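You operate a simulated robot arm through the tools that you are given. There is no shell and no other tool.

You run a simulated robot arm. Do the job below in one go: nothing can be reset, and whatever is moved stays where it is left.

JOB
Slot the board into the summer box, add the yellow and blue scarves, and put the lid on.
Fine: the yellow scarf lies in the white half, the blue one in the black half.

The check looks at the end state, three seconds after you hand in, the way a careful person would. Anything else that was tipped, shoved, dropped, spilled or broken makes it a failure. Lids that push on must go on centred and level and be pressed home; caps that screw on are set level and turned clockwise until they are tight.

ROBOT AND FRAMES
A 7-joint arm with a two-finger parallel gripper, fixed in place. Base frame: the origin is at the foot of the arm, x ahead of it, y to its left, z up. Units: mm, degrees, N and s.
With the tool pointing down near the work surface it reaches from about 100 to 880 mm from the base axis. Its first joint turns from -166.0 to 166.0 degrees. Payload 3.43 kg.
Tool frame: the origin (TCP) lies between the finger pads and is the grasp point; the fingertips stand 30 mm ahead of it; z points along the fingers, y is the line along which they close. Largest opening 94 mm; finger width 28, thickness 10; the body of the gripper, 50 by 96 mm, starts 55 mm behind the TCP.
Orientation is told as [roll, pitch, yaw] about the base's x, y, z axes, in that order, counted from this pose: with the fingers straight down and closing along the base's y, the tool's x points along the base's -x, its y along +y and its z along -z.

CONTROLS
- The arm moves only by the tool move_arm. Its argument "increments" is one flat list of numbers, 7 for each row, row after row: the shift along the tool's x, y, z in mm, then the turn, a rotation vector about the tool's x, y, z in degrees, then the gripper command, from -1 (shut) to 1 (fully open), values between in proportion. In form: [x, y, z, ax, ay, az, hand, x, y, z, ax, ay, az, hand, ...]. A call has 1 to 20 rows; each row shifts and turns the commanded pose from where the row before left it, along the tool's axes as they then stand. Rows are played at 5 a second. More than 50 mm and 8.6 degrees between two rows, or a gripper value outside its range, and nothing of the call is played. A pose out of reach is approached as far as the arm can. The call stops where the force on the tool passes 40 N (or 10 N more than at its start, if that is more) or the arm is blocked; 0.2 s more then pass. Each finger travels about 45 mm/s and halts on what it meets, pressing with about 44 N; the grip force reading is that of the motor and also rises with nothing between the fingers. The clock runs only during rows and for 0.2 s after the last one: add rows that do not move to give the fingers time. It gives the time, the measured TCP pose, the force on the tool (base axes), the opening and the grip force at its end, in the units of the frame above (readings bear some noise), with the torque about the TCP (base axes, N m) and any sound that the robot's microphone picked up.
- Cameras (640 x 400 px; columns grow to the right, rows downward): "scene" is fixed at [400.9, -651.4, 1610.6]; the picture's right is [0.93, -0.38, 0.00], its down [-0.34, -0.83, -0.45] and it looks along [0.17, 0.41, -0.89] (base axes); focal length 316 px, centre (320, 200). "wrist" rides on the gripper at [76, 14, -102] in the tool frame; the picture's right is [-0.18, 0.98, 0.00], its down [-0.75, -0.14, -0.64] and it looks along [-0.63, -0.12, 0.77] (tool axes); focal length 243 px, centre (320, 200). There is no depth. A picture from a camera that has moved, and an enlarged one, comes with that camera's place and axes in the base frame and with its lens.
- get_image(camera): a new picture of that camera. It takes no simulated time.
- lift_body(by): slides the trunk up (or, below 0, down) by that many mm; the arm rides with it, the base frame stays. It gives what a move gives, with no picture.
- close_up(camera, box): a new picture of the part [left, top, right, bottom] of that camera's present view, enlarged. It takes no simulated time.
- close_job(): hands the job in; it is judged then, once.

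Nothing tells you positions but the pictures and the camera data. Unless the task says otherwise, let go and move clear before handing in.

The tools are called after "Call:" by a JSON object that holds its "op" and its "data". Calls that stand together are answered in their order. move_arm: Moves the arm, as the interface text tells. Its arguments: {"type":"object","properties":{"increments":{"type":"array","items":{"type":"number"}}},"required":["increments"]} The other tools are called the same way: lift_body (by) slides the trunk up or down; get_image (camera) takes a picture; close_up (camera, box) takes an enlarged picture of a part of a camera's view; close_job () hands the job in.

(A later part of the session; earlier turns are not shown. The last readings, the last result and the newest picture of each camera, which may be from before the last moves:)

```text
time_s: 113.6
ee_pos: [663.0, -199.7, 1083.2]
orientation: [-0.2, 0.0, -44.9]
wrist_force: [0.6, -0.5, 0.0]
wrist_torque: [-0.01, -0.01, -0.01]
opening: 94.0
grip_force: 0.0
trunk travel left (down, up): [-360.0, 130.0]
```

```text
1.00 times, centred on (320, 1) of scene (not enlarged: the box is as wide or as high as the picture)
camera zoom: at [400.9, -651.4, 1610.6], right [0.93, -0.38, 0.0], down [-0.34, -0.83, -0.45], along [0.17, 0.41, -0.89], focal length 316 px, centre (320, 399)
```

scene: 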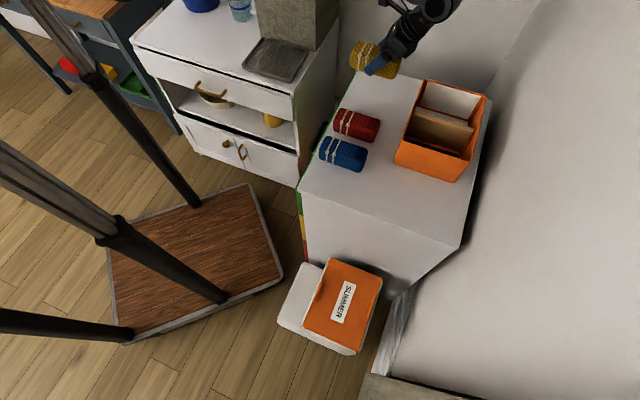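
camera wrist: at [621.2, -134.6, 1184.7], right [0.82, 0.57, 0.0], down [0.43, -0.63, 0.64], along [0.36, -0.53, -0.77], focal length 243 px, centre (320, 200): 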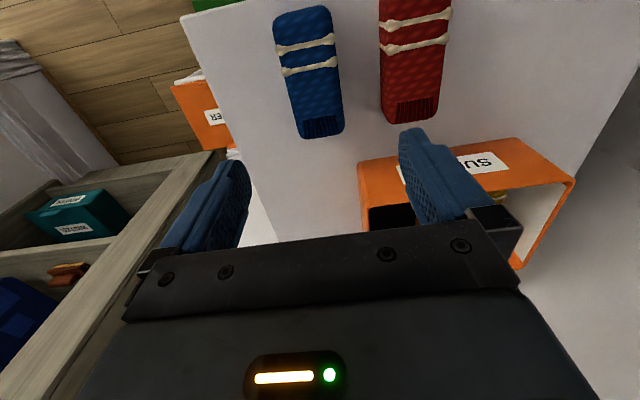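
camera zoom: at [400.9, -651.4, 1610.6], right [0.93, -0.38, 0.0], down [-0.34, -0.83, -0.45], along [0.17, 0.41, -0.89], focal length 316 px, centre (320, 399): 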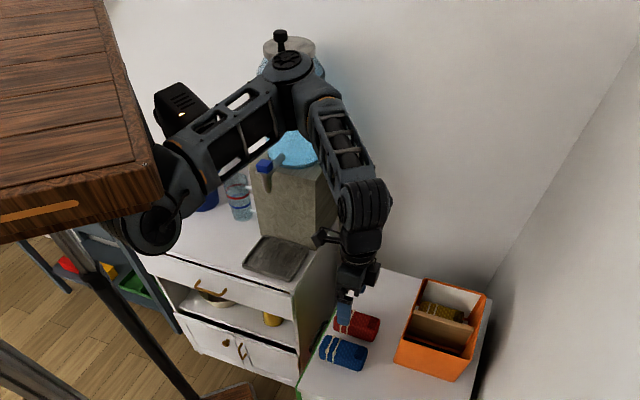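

No block here. Zooming in on the blue scarf to align.

Call:
{"op": "close_up", "data": {"camera": "wrist", "box": [230, 0, 410, 150]}}

```text
2.67 times, centred on (320, 75) of wrist
camera zoom: at [621.2, -134.6, 1184.7], right [0.82, 0.57, 0.0], down [0.43, -0.63, 0.64], along [0.36, -0.53, -0.77], focal length 647 px, centre (320, 533)
```

zoom: 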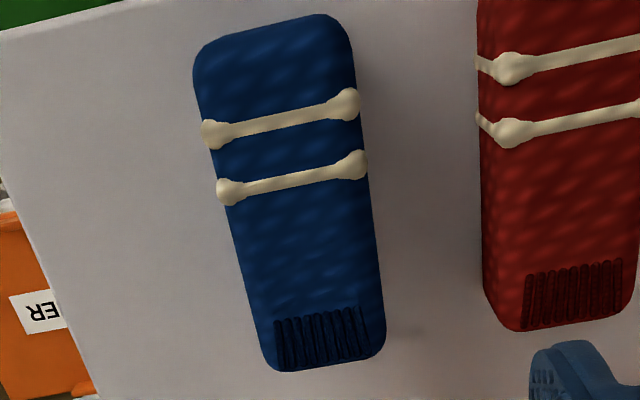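

Blue is centred at p ≈ 323, q ≈ 605. Correcting by 7 mm and descending.

Call:
{"op": "move_arm", "data": {"increments": [5, -7, 0, 0, 0, 0, 1, 0, 0, 0, 0, 0, 0, 1]}}

Call:
{"op": "lift_body", "data": {"by": -140}}

Call:
{"op": "get_image", "data": {"camera": "wrist"}}

Call:
{"op": "close_up", "data": {"camera": "wrist", "box": [160, 0, 480, 230]}}

```text
time_s: 114.2
ee_pos: [654.2, -201.1, 1083.3]
orientation: [-0.2, 0.0, -44.9]
wrist_force: [0.2, -0.2, -1.1]
wrist_torque: [0.0, 0.01, 0.0]
opening: 94.0
grip_force: 0.0
trunk travel left (down, up): [-360.0, 130.0]
```

```text
time_s: 115.8
ee_pos: [654.8, -200.0, 942.6]
orientation: [-0.2, 0.0, -44.8]
wrist_force: [-0.3, -1.1, 0.0]
wrist_torque: [-0.01, 0.0, 0.01]
opening: 94.0
grip_force: 0.0
trunk travel left (down, up): [-220.0, 270.0]
```

```text
taken
camera wrist: at [612.9, -136.7, 1044.8], right [0.82, 0.57, 0.0], down [0.43, -0.63, 0.64], along [0.36, -0.53, -0.77], focal length 243 px, centre (320, 200)
```

wrist: 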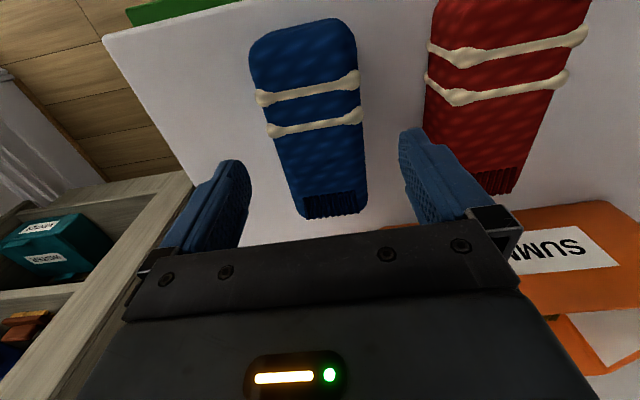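

```text
1.74 times, centred on (320, 115) of wrist
camera zoom: at [612.9, -136.7, 1044.8], right [0.82, 0.57, 0.0], down [0.43, -0.63, 0.64], along [0.36, -0.53, -0.77], focal length 422 px, centre (320, 348)
```

zoom: 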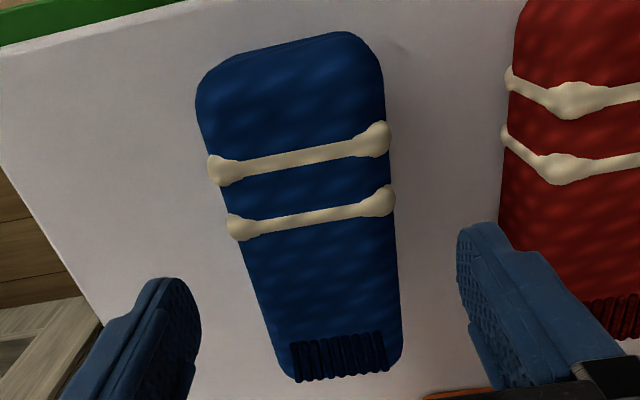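

Centred. Descending the last 52 mm and closing.

Call:
{"op": "move_arm", "data": {"increments": [0, 0, 20, 0, 0, 0, 1, 0, 0, 20, 0, 0, 0, 1, 0, 0, 11.5, 0, 0, 0, 1, 0, 0, 0, 0, 0, 0, 1]}}

Call:
{"op": "move_arm", "data": {"increments": [0, 0, 0, 0, 0, 0, 0.5, 0, 0, 0, 0, 0, 0, 0.2, 0, 0, 0, 0, 0, 0, -0.1, 0, 0, 0, 0, 0, 0, -0.4, 0, 0, 0, 0, 0, 0, -0.4, 0, 0, 0, 0, 0, 0, -0.4]}}

Call:
{"op": "get_image", "data": {"camera": "wrist"}}

```text
time_s: 116.8
ee_pos: [653.5, -202.4, 891.8]
orientation: [-0.2, 0.0, -44.9]
wrist_force: [-0.1, -0.3, 0.0]
wrist_torque: [0.0, -0.02, 0.0]
opening: 94.0
grip_force: 0.0
trunk travel left (down, up): [-220.0, 270.0]
```

```text
time_s: 118.2
ee_pos: [653.5, -200.9, 891.3]
orientation: [-0.2, 0.0, -44.8]
wrist_force: [0.2, -0.6, -0.9]
wrist_torque: [0.02, -0.03, -0.02]
opening: 63.8
grip_force: 43.7
trunk travel left (down, up): [-220.0, 270.0]
```

```text
taken
camera wrist: at [612.0, -136.4, 993.7], right [0.82, 0.57, 0.0], down [0.43, -0.63, 0.64], along [0.36, -0.53, -0.77], focal length 243 px, centre (320, 200)
```

wrist: 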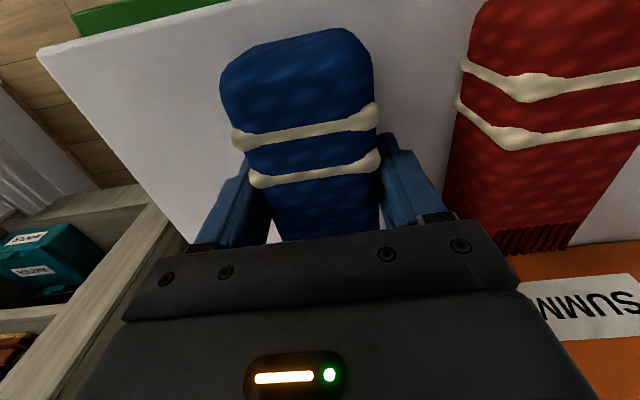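

Call:
{"op": "lift_body", "data": {"by": 145}}

Call:
{"op": "move_arm", "data": {"increments": [-37.3, 0, 0, 0, 0, 0, -0.4, -37.3, 0, 0, 0, 0, 0, -0.4, -37.3, 0, 0, 0, 0, 0, -0.4, -37.3, 0, 0, 0, 0, 0, -0.4, -37.3, 0, 0, 0, 0, 0, -0.4, -37.3, 0, 0, 0, 0, 0, -0.4, 0, 24.5, 0, 0, 0, 0, -0.4, 0, 24.5, 0, 0, 0, 0, -0.4, 0, 24.5, 0, 0, 0, 0, -0.4, 0, 24.7, 0, 0, 0, 0, -0.4, 0, 0, 0, 0, 0, 0, -0.4]}}

Call:
{"op": "get_image", "data": {"camera": "wrist"}}

Call:
{"op": "close_up", "data": {"camera": "scene", "box": [380, 60, 500, 190]}}

```text
time_s: 120.0
ee_pos: [654.2, -201.3, 1036.5]
orientation: [-0.2, 0.0, -45.0]
wrist_force: [0.5, -0.2, -0.9]
wrist_torque: [-0.03, -0.02, 0.0]
opening: 63.8
grip_force: 44.0
trunk travel left (down, up): [-365.0, 125.0]
```

```text
time_s: 122.4
ee_pos: [882.4, -289.5, 1035.2]
orientation: [-0.2, 0.0, -44.9]
wrist_force: [0.0, -0.8, 0.0]
wrist_torque: [-0.01, -0.01, -0.02]
opening: 63.7
grip_force: 44.3
trunk travel left (down, up): [-365.0, 125.0]
```

```text
taken
camera wrist: at [840.2, -224.4, 1138.3], right [0.82, 0.57, 0.0], down [0.43, -0.63, 0.64], along [0.36, -0.53, -0.77], focal length 243 px, centre (320, 200)
```

wrist: 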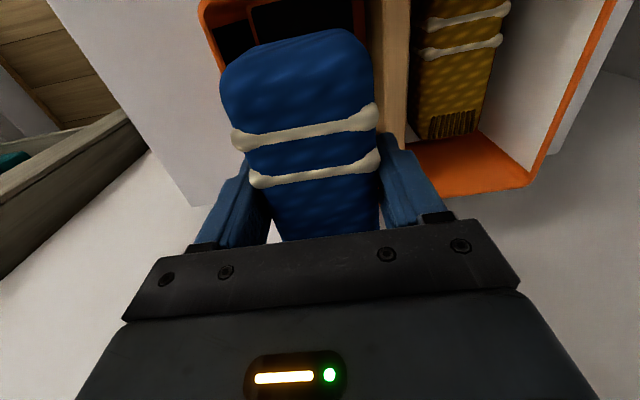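

```text
3.08 times, centred on (440, 125) of scene
camera zoom: at [400.9, -651.4, 1610.6], right [0.93, -0.38, 0.0], down [-0.34, -0.83, -0.45], along [0.17, 0.41, -0.89], focal length 973 px, centre (-49, 431)
```

zoom: 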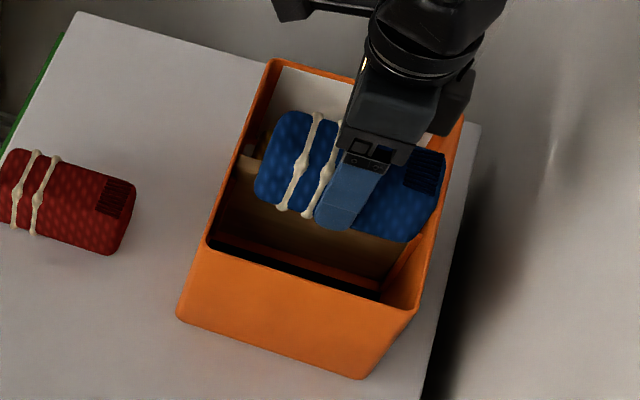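

Blue is positioned over the black half (p ≈ 421, q ≈ 829). Lowering.

Call:
{"op": "lift_body", "data": {"by": -55}}

Call:
{"op": "close_up", "data": {"camera": "scene", "box": [380, 60, 500, 190]}}

Call:
{"op": "get_image", "data": {"camera": "wrist"}}

```text
time_s: 123.3
ee_pos: [882.0, -289.3, 981.1]
orientation: [-0.2, -0.1, -44.9]
wrist_force: [0.3, -0.4, -1.3]
wrist_torque: [0.0, -0.01, -0.01]
opening: 63.9
grip_force: 44.1
trunk travel left (down, up): [-310.0, 180.0]
```

```text
3.08 times, centred on (440, 125) of scene
camera zoom: at [400.9, -651.4, 1610.6], right [0.93, -0.38, 0.0], down [-0.34, -0.83, -0.45], along [0.17, 0.41, -0.89], focal length 973 px, centre (-49, 431)
```

zoom: 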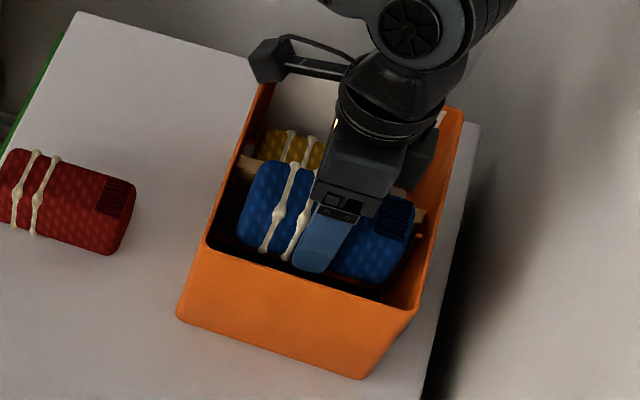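

```text
taken
camera wrist: at [840.1, -224.5, 1083.4], right [0.82, 0.57, 0.0], down [0.43, -0.63, 0.64], along [0.36, -0.53, -0.77], focal length 243 px, centre (320, 200)
```

wrist: 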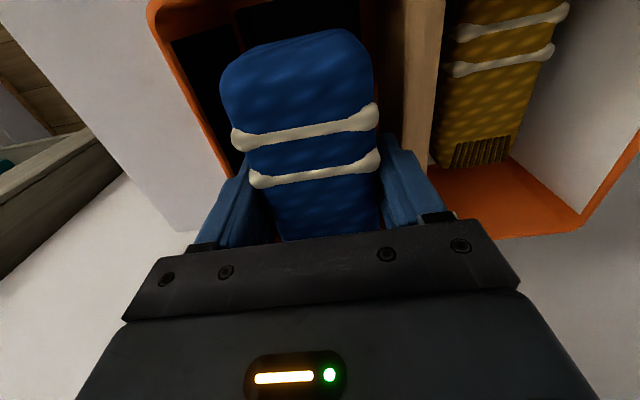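

Call:
{"op": "lift_body", "data": {"by": -70}}

Call:
{"op": "move_arm", "data": {"increments": [0, 0, 3, 0, 0, 0, -0.4, 0, 0, 3, 0, 0, 0, -0.4, 0, 0, 2, 0, 0, 0, -0.4, 0, 0, 0, 0, 0, 0, -0.4]}}

Call:
{"op": "close_up", "data": {"camera": "scene", "box": [380, 60, 500, 190]}}

```text
time_s: 124.4
ee_pos: [881.5, -290.0, 911.4]
orientation: [-0.2, 0.0, -44.9]
wrist_force: [-0.2, -0.5, -0.8]
wrist_torque: [0.0, -0.01, 0.02]
opening: 63.7
grip_force: 43.7
trunk travel left (down, up): [-240.0, 250.0]
```

```text
time_s: 125.4
ee_pos: [881.9, -289.5, 903.3]
orientation: [-0.2, 0.0, -45.0]
wrist_force: [-0.6, 0.4, -0.6]
wrist_torque: [-0.01, 0.02, 0.05]
opening: 63.5
grip_force: 44.2
trunk travel left (down, up): [-240.0, 250.0]
```

```text
3.08 times, centred on (440, 125) of scene
camera zoom: at [400.9, -651.4, 1610.6], right [0.93, -0.38, 0.0], down [-0.34, -0.83, -0.45], along [0.17, 0.41, -0.89], focal length 973 px, centre (-49, 431)
```

zoom: 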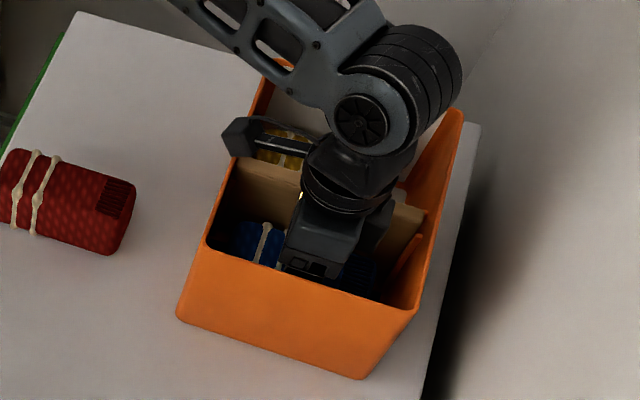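

Call:
{"op": "move_arm", "data": {"increments": [0, 0, 1.5, 0, 0, 0, -0.4, 0, 0, 1.5, 0, 0, 0, -0.4, 0, 0, 0, 0, 0, 0, -0.4]}}

Call:
{"op": "move_arm", "data": {"increments": [0, 0, 1, 0, 0, 0, -0.4, 0, 0, 1, 0, 0, 0, -0.4, 0, 0, 0, 0, 0, 0, -0.4]}}

Call:
{"op": "move_arm", "data": {"increments": [0, 0, 1, 0, 0, 0, -0.4, 0, 0, 0, 0, 0, 0, -0.4]}}

```text
time_s: 126.2
ee_pos: [882.0, -289.9, 898.9]
orientation: [-0.1, 0.1, -44.9]
wrist_force: [0.3, -0.7, -0.5]
wrist_torque: [-0.01, 0.01, -0.02]
opening: 63.7
grip_force: 43.5
trunk travel left (down, up): [-240.0, 250.0]
```

```text
time_s: 127.0
ee_pos: [881.7, -289.2, 897.8]
orientation: [-0.2, 0.1, -44.9]
wrist_force: [0.3, 0.8, -1.8]
wrist_torque: [-0.03, 0.02, 0.0]
opening: 63.8
grip_force: 43.9
trunk travel left (down, up): [-240.0, 250.0]
```

```text
time_s: 127.6
ee_pos: [882.4, -289.1, 897.3]
orientation: [-0.1, -0.1, -44.9]
wrist_force: [-0.9, 0.9, 7.4]
wrist_torque: [0.27, 0.07, 0.03]
opening: 63.4
grip_force: 44.8
trunk travel left (down, up): [-240.0, 250.0]
```

Contact with the floor. Releasing with a small opening and rising.

Call:
{"op": "move_arm", "data": {"increments": [0, 0, 0, 0, 0, 0, 0.38, 0, 0, 0, 0, 0, 0, 0.45, 0, 0, 0, 0, 0, 0, 0.52, 0, 0, 0, 0, 0, 0, 0.55, 0, 0, 0, 0, 0, 0, 0.55]}}

Call:
{"op": "lift_body", "data": {"by": 40}}

Call:
{"op": "lift_body", "data": {"by": 180}}

Call:
{"op": "get_image", "data": {"camera": "wrist"}}

Call:
{"op": "close_up", "data": {"camera": "scene", "box": [380, 60, 500, 190]}}

```text
time_s: 128.8
ee_pos: [882.3, -288.3, 897.2]
orientation: [-0.2, 0.0, -44.9]
wrist_force: [-0.1, 0.4, 0.4]
wrist_torque: [-0.01, 0.03, -0.01]
opening: 72.8
grip_force: 0.1
trunk travel left (down, up): [-240.0, 250.0]
```

```text
time_s: 129.6
ee_pos: [882.0, -288.5, 937.4]
orientation: [-0.3, 0.0, -44.9]
wrist_force: [-0.3, -0.7, -0.2]
wrist_torque: [0.01, 0.03, 0.0]
opening: 73.0
grip_force: 0.1
trunk travel left (down, up): [-280.0, 210.0]
```

```text
time_s: 131.6
ee_pos: [881.6, -289.4, 1116.0]
orientation: [-0.2, 0.0, -44.9]
wrist_force: [-0.1, 0.3, 0.6]
wrist_torque: [-0.05, -0.03, -0.04]
opening: 72.9
grip_force: 0.0
trunk travel left (down, up): [-460.0, 30.0]
```

```text
taken
camera wrist: at [840.3, -224.4, 1218.8], right [0.82, 0.57, 0.0], down [0.43, -0.63, 0.64], along [0.36, -0.53, -0.77], focal length 243 px, centre (320, 200)
```

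wrist: 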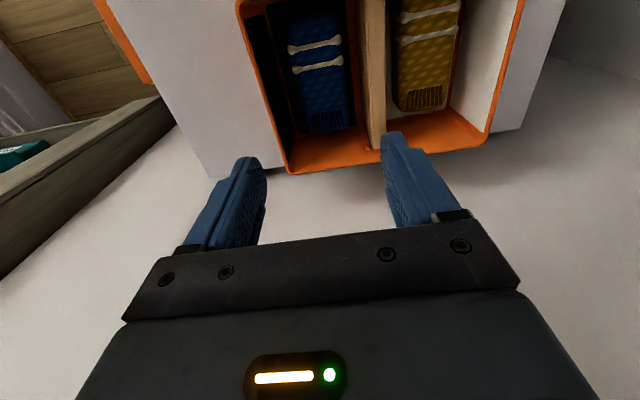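

```text
3.08 times, centred on (440, 125) of scene
camera zoom: at [400.9, -651.4, 1610.6], right [0.93, -0.38, 0.0], down [-0.34, -0.83, -0.45], along [0.17, 0.41, -0.89], focal length 973 px, centre (-49, 431)
```

zoom: 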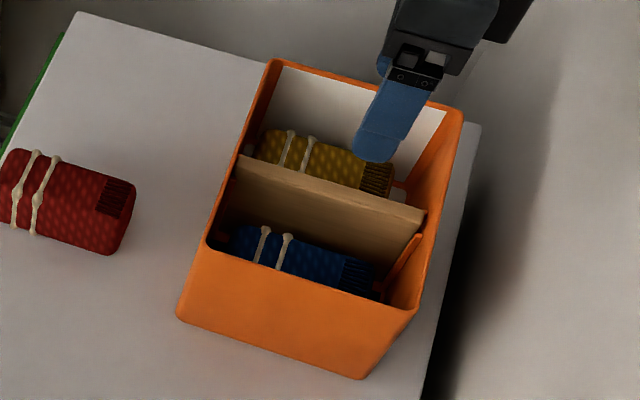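

Both scarves are in place. Next the lid: moving over in front of the table, turning the yaw toward +45°, and looking at how the lid rests.

Call:
{"op": "move_arm", "data": {"increments": [15.6, -35.6, 0, 0, 0, 0, 1, 15.6, -35.6, 0, 0, 0, 0, 1, 15.6, -35.6, 0, 0, 0, 0, 1, 15.6, -35.6, 0, 0, 0, 0, 1, 15.6, -35.6, 0, 0, 0, 0, 1, 15.6, -35.6, 0, 0, 0, 0, 1, 15.6, -35.6, 0, 0, 0, 0, 1, 15.6, -35.6, 0, 0, 0, 0, 1, 15.6, -35.6, 0, 0, 0, 0, 1, 15.6, -35.6, 0, 0, 0, 0, 1, 0, 0, 0, 0, 0, 0, 1]}}

Call:
{"op": "move_arm", "data": {"increments": [0, 0, 0, 0, 0, -8.2, 1, 0, 0, 0, 0, 0, -8.2, 1, 0, 0, 0, 0, 0, -8.2, 1, 0, 0, 0, 0, 0, -8.2, 1, 0, 0, 0, 0, 0, -8.2, 1, 0, 0, 0, 0, 0, -8.2, 1, 0, 0, 0, 0, 0, -8.2, 1, 0, 0, 0, 0, 0, -8.2, 1, 0, 0, 0, 0, 0, -8.2, 1, 0, 0, 0, 0, 0, -8.2, 1, 0, 0, 0, 0, 0, -8.0, 1, 0, 0, 0, 0, 0, 0, 1]}}

Call:
{"op": "get_image", "data": {"camera": "wrist"}}

Call:
{"op": "close_up", "data": {"camera": "scene", "box": [0, 0, 640, 2]}}

```text
time_s: 134.0
ee_pos: [516.8, -431.5, 1118.2]
orientation: [0.0, 0.0, -45.0]
wrist_force: [0.7, 0.5, 0.5]
wrist_torque: [0.0, 0.01, 0.01]
opening: 93.7
grip_force: 0.0
trunk travel left (down, up): [-460.0, 30.0]
```

```text
time_s: 136.6
ee_pos: [518.5, -431.7, 1118.6]
orientation: [0.0, 0.1, 45.2]
wrist_force: [0.1, 0.6, -0.4]
wrist_torque: [-0.01, 0.01, 0.02]
opening: 94.2
grip_force: 0.1
trunk travel left (down, up): [-460.0, 30.0]
```

```text
taken
camera wrist: at [458.1, -474.5, 1220.4], right [-0.57, 0.82, 0.0], down [0.63, 0.44, 0.64], along [0.53, 0.36, -0.77], focal length 243 px, centre (320, 200)
```

wrist: 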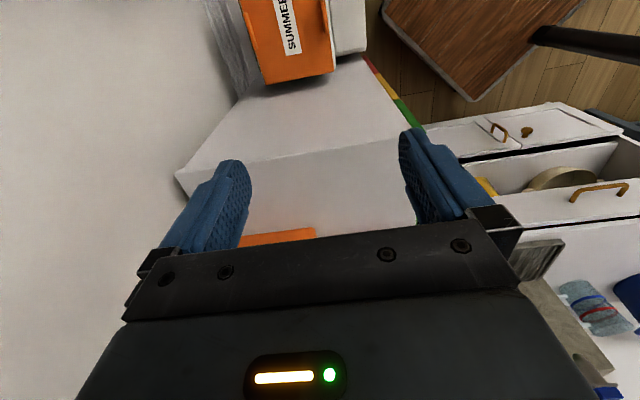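

```text
1.00 times, centred on (320, 1) of scene (not enlarged: the box is as wide or as high as the picture)
camera zoom: at [400.9, -651.4, 1610.6], right [0.93, -0.38, 0.0], down [-0.34, -0.83, -0.45], along [0.17, 0.41, -0.89], focal length 316 px, centre (320, 399)
```

zoom: 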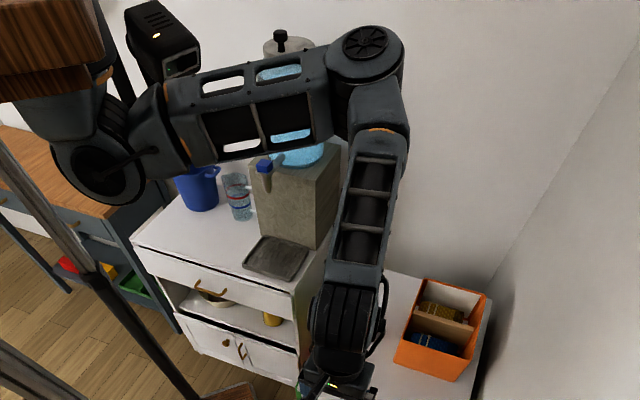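

Call:
{"op": "close_up", "data": {"camera": "wrist", "box": [150, 0, 470, 2]}}

Call:
{"op": "close_up", "data": {"camera": "scene", "box": [270, 250, 400, 365]}}

```text
2.00 times, centred on (310, 1) of wrist
camera zoom: at [458.1, -474.5, 1220.4], right [-0.57, 0.82, 0.0], down [0.63, 0.44, 0.64], along [0.53, 0.36, -0.77], focal length 485 px, centre (340, 598)
```

zoom: 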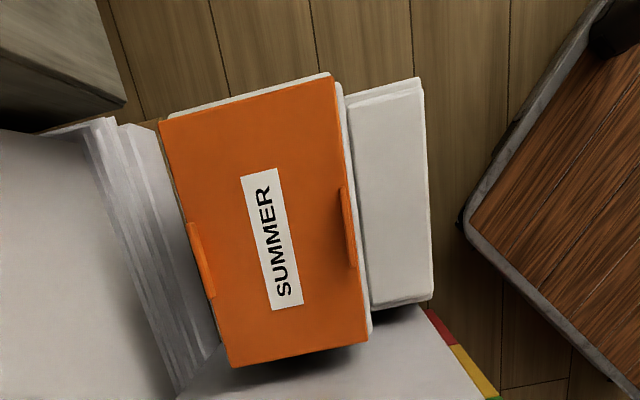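

```text
3.48 times, centred on (335, 308) of scene
camera zoom: at [400.9, -651.4, 1610.6], right [0.93, -0.38, 0.0], down [-0.34, -0.83, -0.45], along [0.17, 0.41, -0.89], focal length 1100 px, centre (268, -174)
```

zoom: 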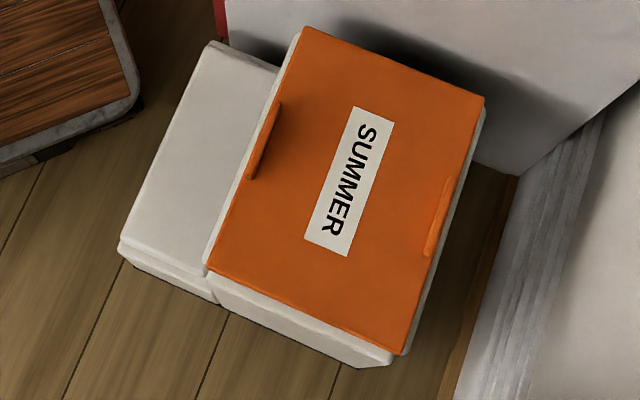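

The lid sits on a tall white block, with its two grip ribs along the long edges at q ≈ 655 and 845. I'll lean the tool 20° away from the table so the forearm clears the table edge, and go down for a closer look at the near rib.

Call:
{"op": "move_arm", "data": {"increments": [0, 0, 0, 0, -6.7, 0, 1, 0, 0, 0, 0, -6.7, 0, 1, 0, 0, 0, 0, -6.6, 0, 1, 0, 0, 0, 0, 0, 0, 1]}}

Call:
{"op": "move_arm", "data": {"increments": [16.8, 1.4, 36.3, 0, 0, 0, 1, 16.8, 1.4, 36.3, 0, 0, 0, 1, 16.8, 1.4, 36.3, 0, 0, 0, 1, 16.8, 1.4, 36.3, 0, 0, 0, 1, 16.8, 1.4, 36.3, 0, 0, 0, 1, 16.8, 1.4, 36.3, 0, 0, 0, 1, 16.8, 1.4, 36.3, 0, 0, 0, 1, 16.8, 1.4, 36.3, 0, 0, 0, 1, 16.8, 1.4, 36.3, 0, 0, 0, 1, 0, 0, 0, 0, 0, 0, 1]}}

Call:
{"op": "get_image", "data": {"camera": "wrist"}}

Call:
{"op": "get_image", "data": {"camera": "scene"}}

```text
time_s: 137.6
ee_pos: [520.3, -431.0, 1117.6]
orientation: [0.0, -19.8, 45.1]
wrist_force: [0.0, 0.3, 0.0]
wrist_torque: [-0.02, 0.0, 0.0]
opening: 93.9
grip_force: 0.1
trunk travel left (down, up): [-460.0, 30.0]
```

```text
time_s: 139.8
ee_pos: [490.7, -445.4, 758.2]
orientation: [0.0, -19.9, 45.0]
wrist_force: [-0.3, 1.1, 0.4]
wrist_torque: [0.02, 0.01, 0.03]
opening: 94.1
grip_force: 0.0
trunk travel left (down, up): [-460.0, 30.0]
```

```text
taken
camera wrist: at [406.5, -510.0, 829.1], right [-0.57, 0.82, 0.06], down [0.45, 0.25, 0.86], along [0.69, 0.52, -0.51], focal length 243 px, centre (320, 200)
```

wrist: 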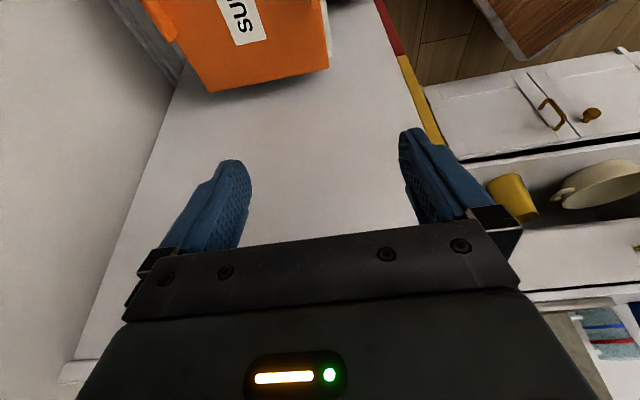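

```text
taken
```

scene: 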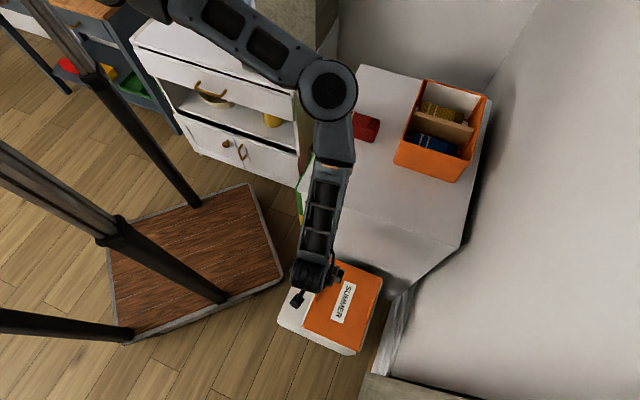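

Call:
{"op": "close_up", "data": {"camera": "wrist", "box": [150, 0, 470, 2]}}

Call:
{"op": "close_up", "data": {"camera": "wrist", "box": [280, 0, 400, 2]}}

```text
2.00 times, centred on (310, 1) of wrist
camera zoom: at [406.5, -510.0, 829.1], right [-0.57, 0.82, 0.06], down [0.45, 0.25, 0.86], along [0.69, 0.52, -0.51], focal length 485 px, centre (340, 598)
```

zoom: 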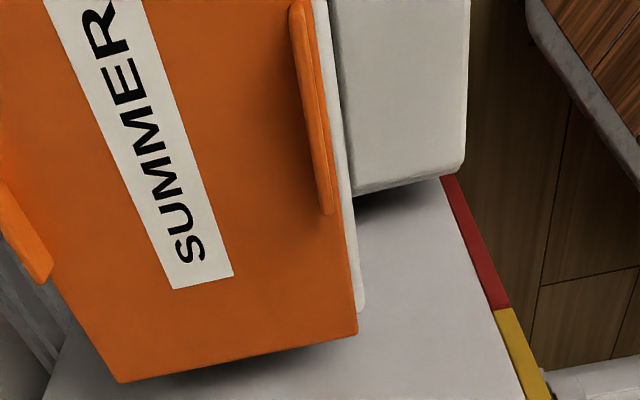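

```text
5.33 times, centred on (340, 1) of wrist
camera zoom: at [406.5, -510.0, 829.1], right [-0.57, 0.82, 0.06], down [0.45, 0.25, 0.86], along [0.69, 0.52, -0.51], focal length 1294 px, centre (213, 1261)
```

zoom: 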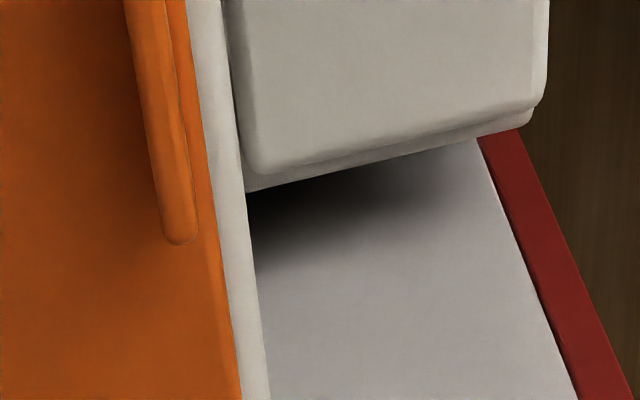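

The rib is a rounded bar set slightly in from the lid's edge. I'll back the camera off to get a side-on look at its height and thickness.

Call:
{"op": "move_arm", "data": {"increments": [35, 0, 4.6, 0, 0, 0, 1, 35, 0, 4.6, 0, 0, 0, 1, 35, 0, 4.6, 0, 0, 0, 1, 35, 0, 4.6, 0, 0, 0, 1, 35, 0, 4.6, 0, 0, 0, 1, 35, 0, 4.6, 0, 0, 0, 1, 35, 0, 4.6, 0, 0, 0, 1, 35, 0, 4.6, 0, 0, 0, 1, 0, 0, 0, 0, 0, 0, 1]}}

Call:
{"op": "get_image", "data": {"camera": "wrist"}}

Call:
{"op": "close_up", "data": {"camera": "wrist", "box": [200, 40, 440, 200]}}

```text
time_s: 141.8
ee_pos: [361.8, -547.8, 675.4]
orientation: [0.0, -19.8, 45.1]
wrist_force: [0.6, -0.9, 0.4]
wrist_torque: [0.01, -0.04, 0.02]
opening: 94.0
grip_force: 0.1
out of reach, approached as far as the arm can: row 5, 6, 7, 8
trunk travel left (down, up): [-460.0, 30.0]
```

```text
taken
camera wrist: at [277.9, -612.8, 745.7], right [-0.57, 0.82, 0.06], down [0.45, 0.25, 0.86], along [0.69, 0.52, -0.51], focal length 243 px, centre (320, 200)
```

wrist: 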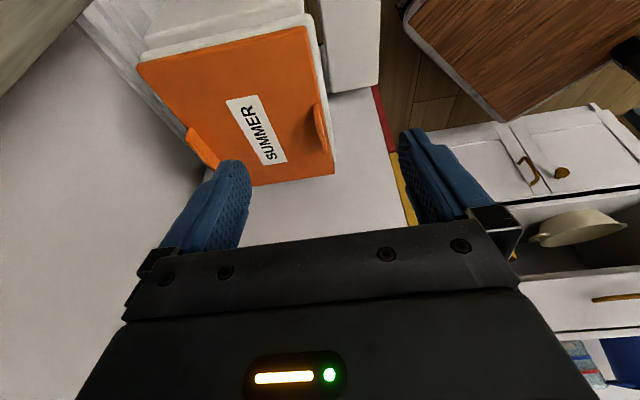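

```text
2.50 times, centred on (320, 120) of wrist
camera zoom: at [277.9, -612.8, 745.7], right [-0.57, 0.82, 0.06], down [0.45, 0.25, 0.86], along [0.69, 0.52, -0.51], focal length 606 px, centre (320, 400)
```

zoom: 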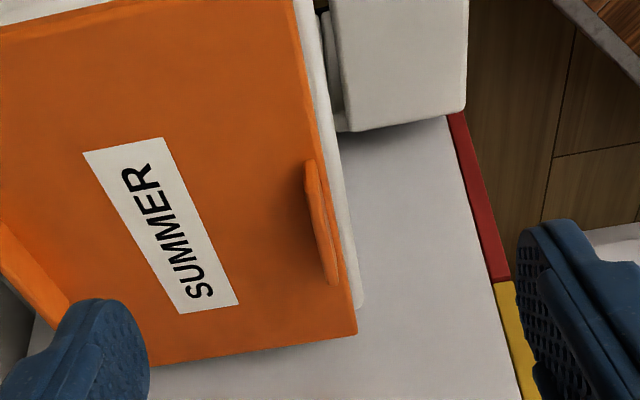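

Call:
{"op": "close_up", "data": {"camera": "wrist", "box": [290, 85, 370, 165]}}

Call:
{"op": "close_up", "data": {"camera": "wrist", "box": [170, 100, 250, 180]}}

Call:
{"op": "close_up", "data": {"camera": "wrist", "box": [120, 0, 340, 120]}}

```text
5.00 times, centred on (330, 125) of wrist
camera zoom: at [277.9, -612.8, 745.7], right [-0.57, 0.82, 0.06], down [0.45, 0.25, 0.86], along [0.69, 0.52, -0.51], focal length 1213 px, centre (270, 575)
```

zoom: 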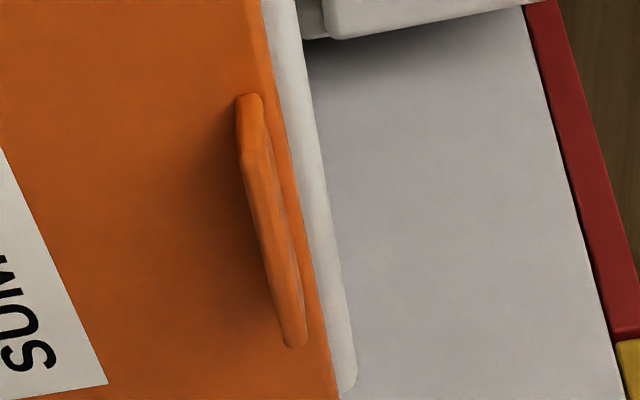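

```text
5.00 times, centred on (210, 140) of wrist
camera zoom: at [277.9, -612.8, 745.7], right [-0.57, 0.82, 0.06], down [0.45, 0.25, 0.86], along [0.69, 0.52, -0.51], focal length 1213 px, centre (870, 500)
```

zoom: 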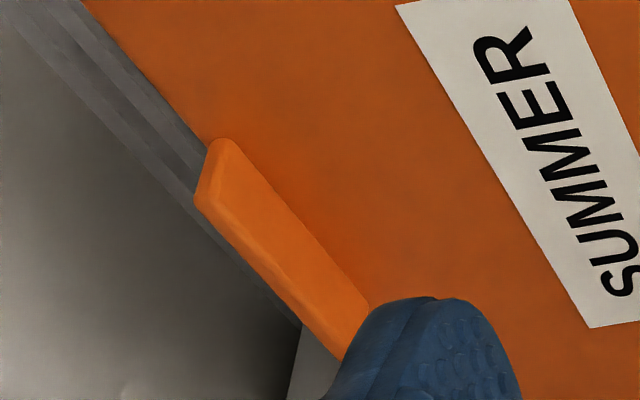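

```text
2.91 times, centred on (230, 60) of wrist
camera zoom: at [277.9, -612.8, 745.7], right [-0.57, 0.82, 0.06], down [0.45, 0.25, 0.86], along [0.69, 0.52, -0.51], focal length 706 px, centre (582, 607)
```

zoom: 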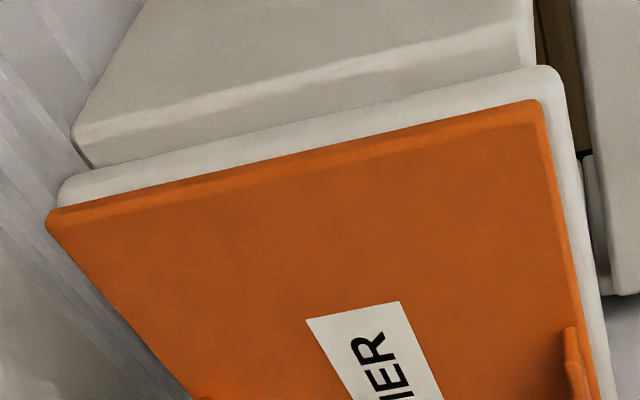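

The ribs are fins about 25 mm tall at q ≈ 657 and 850, on a lid centred at p ≈ 25, q ≈ 752 with its top at z ≈ 454. Moving over the near rib.

Call:
{"op": "move_arm", "data": {"increments": [-17, -2.3, 30.1, 0, 0, 0, 1, -17, -2.3, 30.1, 0, 0, 0, 1, -17, -2.3, 30.1, 0, 0, 0, 1, -17, -2.3, 30.1, 0, 0, 0, 1, -17, -2.4, 30.1, 0, 0, 0, 1, -17, -2.4, 30.1, 0, 0, 0, 1, 0, 0, 0, 0, 0, 0, 1]}}

Call:
{"op": "get_image", "data": {"camera": "wrist"}}

Call:
{"op": "close_up", "data": {"camera": "wrist", "box": [200, 0, 460, 180]}}

Call:
{"op": "close_up", "data": {"camera": "scene", "box": [260, 180, 400, 360]}}

```text
time_s: 143.4
ee_pos: [476.7, -426.6, 566.3]
orientation: [0.1, -19.9, 45.0]
wrist_force: [0.4, 0.4, -0.2]
wrist_torque: [0.0, -0.05, -0.03]
opening: 94.2
grip_force: 0.0
out of reach, approached as far as the arm can: row 2, 3, 4, 5, 6
trunk travel left (down, up): [-460.0, 30.0]
```

```text
taken
camera wrist: at [392.9, -490.6, 636.4], right [-0.57, 0.82, 0.06], down [0.45, 0.25, 0.86], along [0.69, 0.52, -0.51], focal length 243 px, centre (320, 200)
```

wrist: 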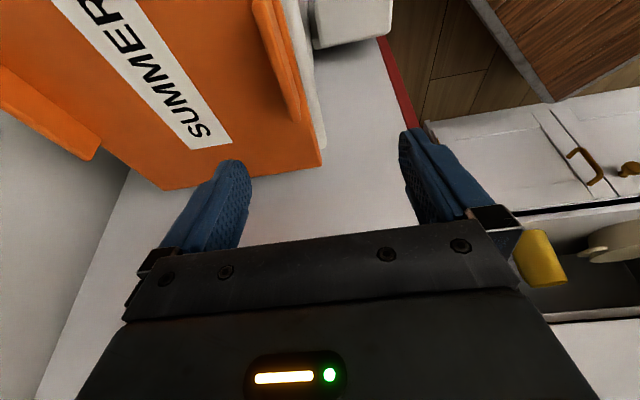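

```text
2.22 times, centred on (330, 90) of wrist
camera zoom: at [392.9, -490.6, 636.4], right [-0.57, 0.82, 0.06], down [0.45, 0.25, 0.86], along [0.69, 0.52, -0.51], focal length 539 px, centre (298, 444)
```

zoom: 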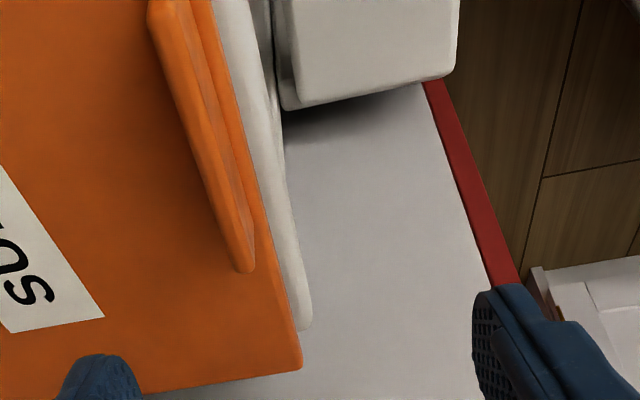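

```text
2.22 times, centred on (330, 270) of scene
camera zoom: at [400.9, -651.4, 1610.6], right [0.93, -0.38, 0.0], down [-0.34, -0.83, -0.45], along [0.17, 0.41, -0.89], focal length 703 px, centre (298, 44)
```

zoom: 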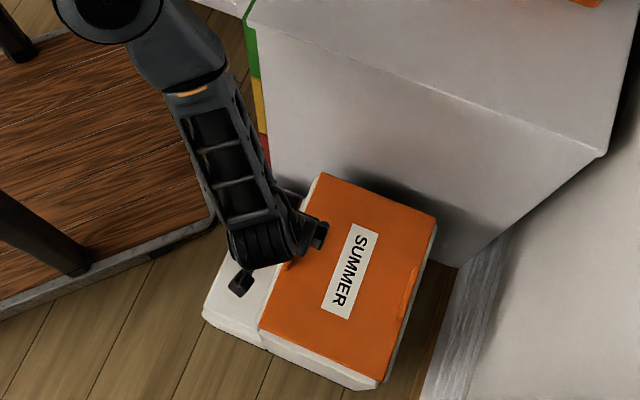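

Yaw +45° puts the last joint near its limit here, so I'll switch to yaw -135°, which closes the same way but has the joint near its middle. Rising first, straightening, then turning.

Call:
{"op": "move_arm", "data": {"increments": [-6, 0, -37, 0, 0, 0, 1, -6, 0, -37, 0, 0, 0, 1, -6, 0, -37, 0, 0, 0, 1, -6, 0, -37, 0, 0, 0, 1, -6, 0, -37, 0, 0, 0, 1, 0, 0, 0, 0, 6.6, 0, 1, 0, 0, 0, 0, 6.6, 0, 1, 0, 0, 0, 0, 6.7, 0, 1, 0, 0, 0, 0, 0, 0, 1]}}

Call:
{"op": "move_arm", "data": {"increments": [0, 0, 0, 0, 0, 8.2, 1, 0, 0, 0, 0, 0, 8.2, 1, 0, 0, 0, 0, 0, 8.2, 1, 0, 0, 0, 0, 0, 8.2, 1, 0, 0, 0, 0, 0, 8.2, 1, 0, 0, 0, 0, 0, 8.2, 1, 0, 0, 0, 0, 0, 8.2, 1, 0, 0, 0, 0, 0, 8.2, 1, 0, 0, 0, 0, 0, 8.2, 1, 0, 0, 0, 0, 0, 8.2, 1, 0, 0, 0, 0, 0, 8.0, 1, 0, 0, 0, 0, 0, 0, 1]}}

Call:
{"op": "move_arm", "data": {"increments": [0, 0, 0, 0, 0, 8.2, 1, 0, 0, 0, 0, 0, 8.2, 1, 0, 0, 0, 0, 0, 8.2, 1, 0, 0, 0, 0, 0, 8.2, 1, 0, 0, 0, 0, 0, 8.2, 1, 0, 0, 0, 0, 0, 8.2, 1, 0, 0, 0, 0, 0, 8.2, 1, 0, 0, 0, 0, 0, 8.2, 1, 0, 0, 0, 0, 0, 8.2, 1, 0, 0, 0, 0, 0, 8.2, 1, 0, 0, 0, 0, 0, 8.0, 1, 0, 0, 0, 0, 0, 0, 1]}}

Call:
{"op": "get_image", "data": {"camera": "wrist"}}

Call:
{"op": "close_up", "data": {"camera": "scene", "box": [0, 0, 640, 2]}}

```text
time_s: 145.4
ee_pos: [451.7, -450.1, 748.4]
orientation: [-0.1, 0.2, 45.1]
wrist_force: [0.6, -0.3, -0.3]
wrist_torque: [0.0, -0.02, -0.04]
opening: 94.1
grip_force: 0.0
trunk travel left (down, up): [-460.0, 30.0]
```

```text
time_s: 148.0
ee_pos: [454.4, -449.8, 749.6]
orientation: [-0.2, 0.0, -44.9]
wrist_force: [0.3, 0.8, 0.3]
wrist_torque: [0.04, -0.03, 0.0]
opening: 94.0
grip_force: 0.0
trunk travel left (down, up): [-460.0, 30.0]
```

```text
time_s: 150.6
ee_pos: [452.9, -449.4, 748.9]
orientation: [0.2, -0.1, -131.0]
wrist_force: [0.1, -0.1, 0.1]
wrist_torque: [-0.03, 0.02, 0.0]
opening: 94.2
grip_force: 0.2
out of reach, approached as far as the arm can: row 11
trunk travel left (down, up): [-460.0, 30.0]
```

```text
taken
camera wrist: at [515.2, -400.4, 851.3], right [0.62, -0.78, 0.0], down [-0.6, -0.48, 0.64], along [-0.5, -0.4, -0.77], focal length 243 px, centre (320, 200)
```

wrist: 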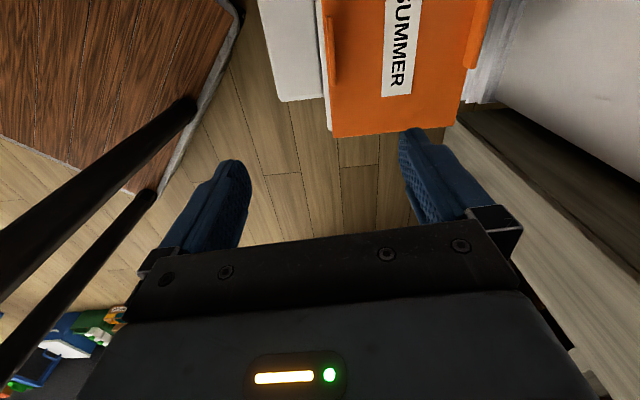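

```text
1.00 times, centred on (320, 1) of scene (not enlarged: the box is as wide or as high as the picture)
camera zoom: at [400.9, -651.4, 1610.6], right [0.93, -0.38, 0.0], down [-0.34, -0.83, -0.45], along [0.17, 0.41, -0.89], focal length 316 px, centre (320, 399)
```

zoom: 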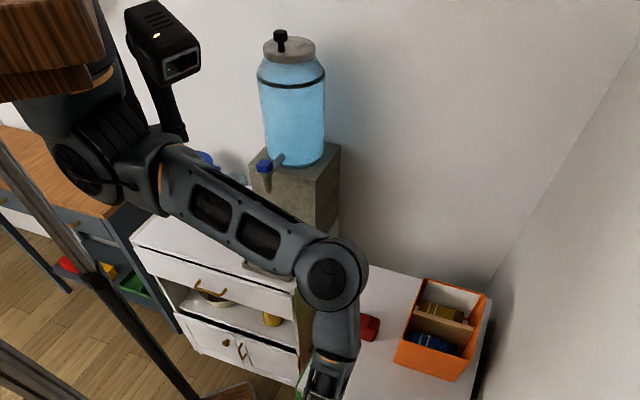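

Yaw -135° turns out to be just past that joint's limit, and the earlier stop was simply full extension with the trunk too high. I'll go back to yaw +45°, lean 20° again, and lower the trunk.

Call:
{"op": "move_arm", "data": {"increments": [0, 0, 0, 0, 0, -8, 1, 0, 0, 0, 0, 0, -8, 1, 0, 0, 0, 0, 0, -8, 1, 0, 0, 0, 0, 0, -8, 1, 0, 0, 0, 0, 0, -8, 1, 0, 0, 0, 0, 0, -8, 1, 0, 0, 0, 0, 0, -8, 1, 0, 0, 0, 0, 0, -8, 1, 0, 0, 0, 0, 0, -8, 1, 0, 0, 0, 0, 0, -8, 1, 0, 0, 0, 0, 0, -8, 1, 0, 0, 0, 0, 0, 0, 1]}}

Call:
{"op": "move_arm", "data": {"increments": [0, 0, 0, 0, 0, -8, 1, 0, 0, 0, 0, 0, -8, 1, 0, 0, 0, 0, 0, -8, 1, 0, 0, 0, 0, 0, -8, 1, 0, 0, 0, 0, 0, -8, 1, 0, 0, 0, 0, 0, -8, 1, 0, 0, 0, 0, 0, -8, 1, 0, 0, 0, 0, 0, -8, 1, 0, 0, 0, 0, 0, -8, 1, 0, 0, 0, 0, 0, -8, 1, 0, 0, 0, 0, 0, -8, 1, 0, 0, 0, 0, 0, 0, 1]}}

Call:
{"op": "move_arm", "data": {"increments": [0, 0, 0, 0, -6.7, 0, 1, 0, 0, 0, 0, -6.7, 0, 1, 0, 0, 0, 0, -6.6, 0, 1, 0, 0, 0, 0, 0, 0, 1]}}

Call:
{"op": "lift_body", "data": {"by": -80}}

Call:
{"op": "get_image", "data": {"camera": "scene"}}

```text
time_s: 153.2
ee_pos: [452.5, -449.5, 749.5]
orientation: [0.0, -0.1, -42.8]
wrist_force: [0.5, -0.3, -0.5]
wrist_torque: [0.01, -0.04, 0.01]
opening: 93.8
grip_force: 0.1
trunk travel left (down, up): [-460.0, 30.0]
```

```text
time_s: 155.8
ee_pos: [453.0, -449.4, 750.1]
orientation: [0.0, 0.1, 45.3]
wrist_force: [-0.2, -0.5, -0.6]
wrist_torque: [0.01, -0.03, 0.02]
opening: 94.1
grip_force: 0.0
trunk travel left (down, up): [-460.0, 30.0]
```

```text
time_s: 156.8
ee_pos: [451.5, -450.5, 749.8]
orientation: [0.0, -19.9, 45.1]
wrist_force: [-0.4, 0.0, -0.2]
wrist_torque: [-0.03, 0.01, 0.04]
opening: 94.1
grip_force: 0.0
trunk travel left (down, up): [-460.0, 30.0]
```

```text
time_s: 158.0
ee_pos: [451.1, -450.1, 670.8]
orientation: [-0.2, -20.0, 45.1]
wrist_force: [-0.2, 0.3, 0.3]
wrist_torque: [-0.01, 0.0, 0.03]
opening: 94.0
grip_force: 0.1
trunk travel left (down, up): [-380.0, 110.0]
```

```text
taken
```

scene: 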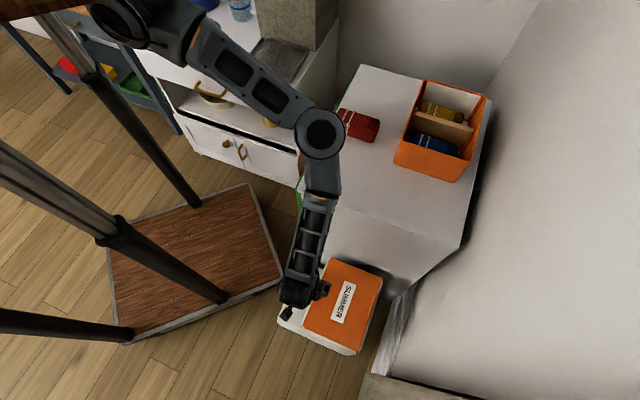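

Call:
{"op": "lift_body", "data": {"by": -40}}

Call:
{"op": "move_arm", "data": {"increments": [2, -6.7, 29.8, 0, 0, 0, 1, 2, -6.7, 29.8, 0, 0, 0, 1, 2, -6.6, 29.8, 0, 0, 0, 1, 0, 0, 0, 0, 0, 0, 1]}}

Call:
{"op": "get_image", "data": {"camera": "wrist"}}

Call:
{"op": "close_up", "data": {"camera": "wrist", "box": [220, 0, 420, 160]}}

Call:
{"op": "get_image", "data": {"camera": "scene"}}

```text
time_s: 158.8
ee_pos: [451.6, -451.3, 629.7]
orientation: [-0.1, -19.8, 45.1]
wrist_force: [-0.7, 0.3, 0.4]
wrist_torque: [0.04, 0.02, -0.03]
opening: 94.0
grip_force: 0.0
trunk travel left (down, up): [-340.0, 150.0]
```

```text
time_s: 159.8
ee_pos: [484.9, -448.8, 545.3]
orientation: [-0.2, -19.9, 45.1]
wrist_force: [-0.6, -0.4, 0.1]
wrist_torque: [0.0, -0.01, 0.02]
opening: 93.9
grip_force: 0.1
trunk travel left (down, up): [-340.0, 150.0]
```

```text
taken
camera wrist: at [401.7, -512.5, 614.7], right [-0.57, 0.82, 0.06], down [0.44, 0.25, 0.86], along [0.69, 0.52, -0.51], focal length 243 px, centre (320, 200)
```

wrist: 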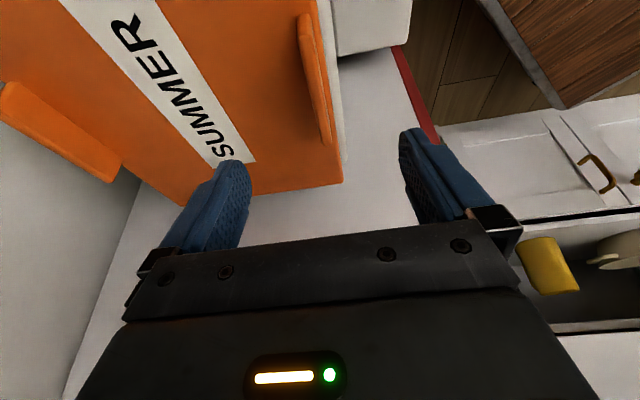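

```text
2.50 times, centred on (320, 80) of wrist
camera zoom: at [401.7, -512.5, 614.7], right [-0.57, 0.82, 0.06], down [0.44, 0.25, 0.86], along [0.69, 0.52, -0.51], focal length 606 px, centre (320, 500)
```

zoom: 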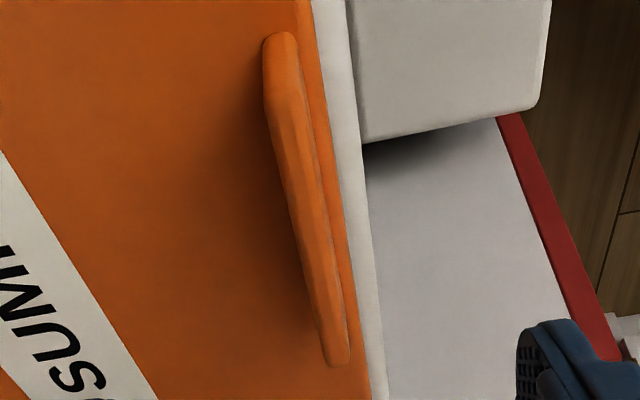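

```text
taken
```

scene: 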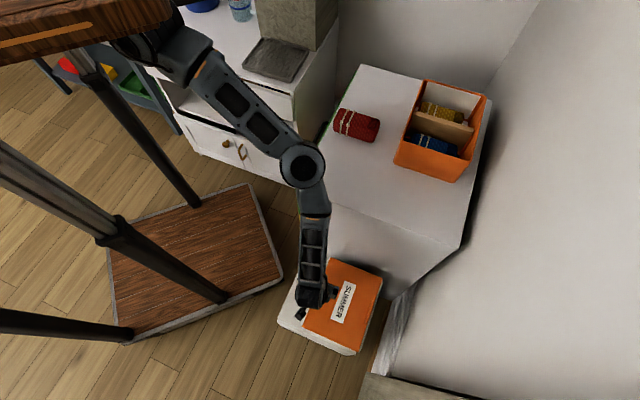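

Reached over the rib without trouble. Fine-aligning and going down so the fingertips straddle the fin just above the lid's surface.

Call:
{"op": "move_arm", "data": {"increments": [9.2, 2.4, 15.5, 0, 0, 0, 1, 9.2, 0, 15.5, 0, 0, 0, 1, 6, 0, 10, 0, 0, 0, 1, 0, 0, 0, 0, 0, 0, 1]}}

Call:
{"op": "get_image", "data": {"camera": "wrist"}}

Call:
{"op": "close_up", "data": {"camera": "wrist", "box": [200, 40, 460, 230]}}

Call:
{"op": "close_up", "data": {"camera": "scene", "box": [270, 220, 390, 350]}}

```text
time_s: 160.8
ee_pos: [476.0, -451.8, 497.3]
orientation: [0.0, -19.9, 45.2]
wrist_force: [-0.5, -0.6, 0.6]
wrist_torque: [-0.01, 0.02, 0.0]
opening: 94.1
grip_force: 0.0
trunk travel left (down, up): [-340.0, 150.0]
```

```text
taken
camera wrist: at [392.8, -516.6, 567.6], right [-0.57, 0.82, 0.06], down [0.44, 0.25, 0.86], along [0.69, 0.52, -0.51], focal length 243 px, centre (320, 200)
```

wrist: 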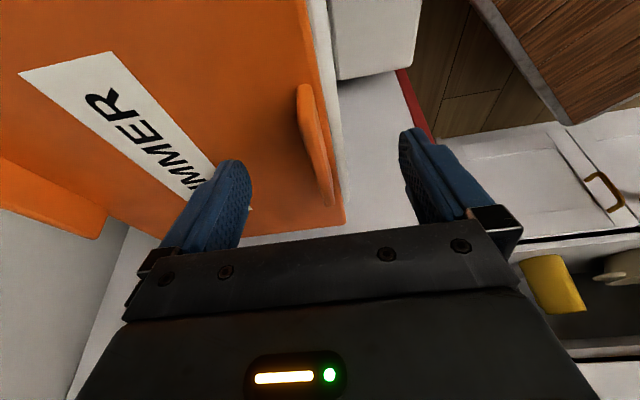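

```text
2.11 times, centred on (330, 135) of wrist
camera zoom: at [392.8, -516.6, 567.6], right [-0.57, 0.82, 0.06], down [0.44, 0.25, 0.86], along [0.69, 0.52, -0.51], focal length 511 px, centre (299, 337)
```

zoom: 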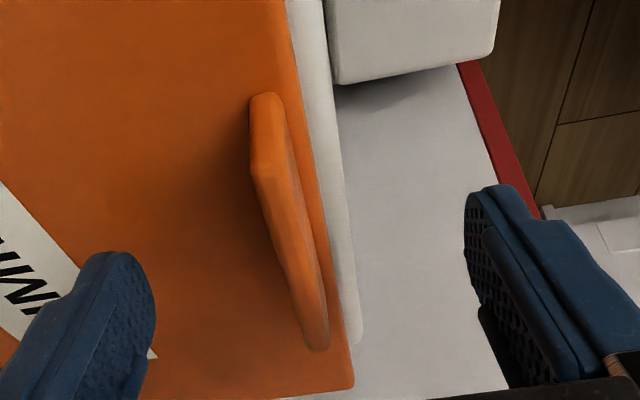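

```text
3.08 times, centred on (330, 285) of scene
camera zoom: at [400.9, -651.4, 1610.6], right [0.93, -0.38, 0.0], down [-0.34, -0.83, -0.45], along [0.17, 0.41, -0.89], focal length 973 px, centre (289, -62)
```

zoom: 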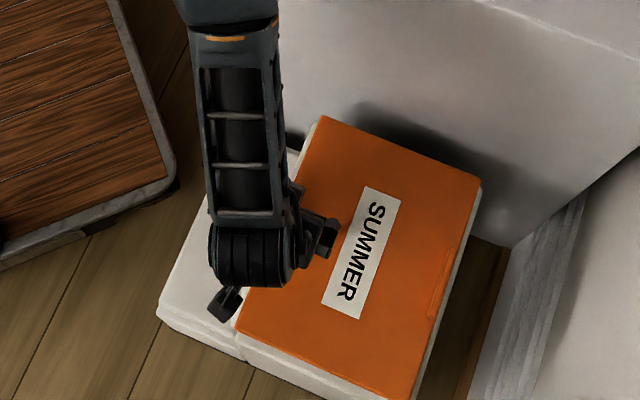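

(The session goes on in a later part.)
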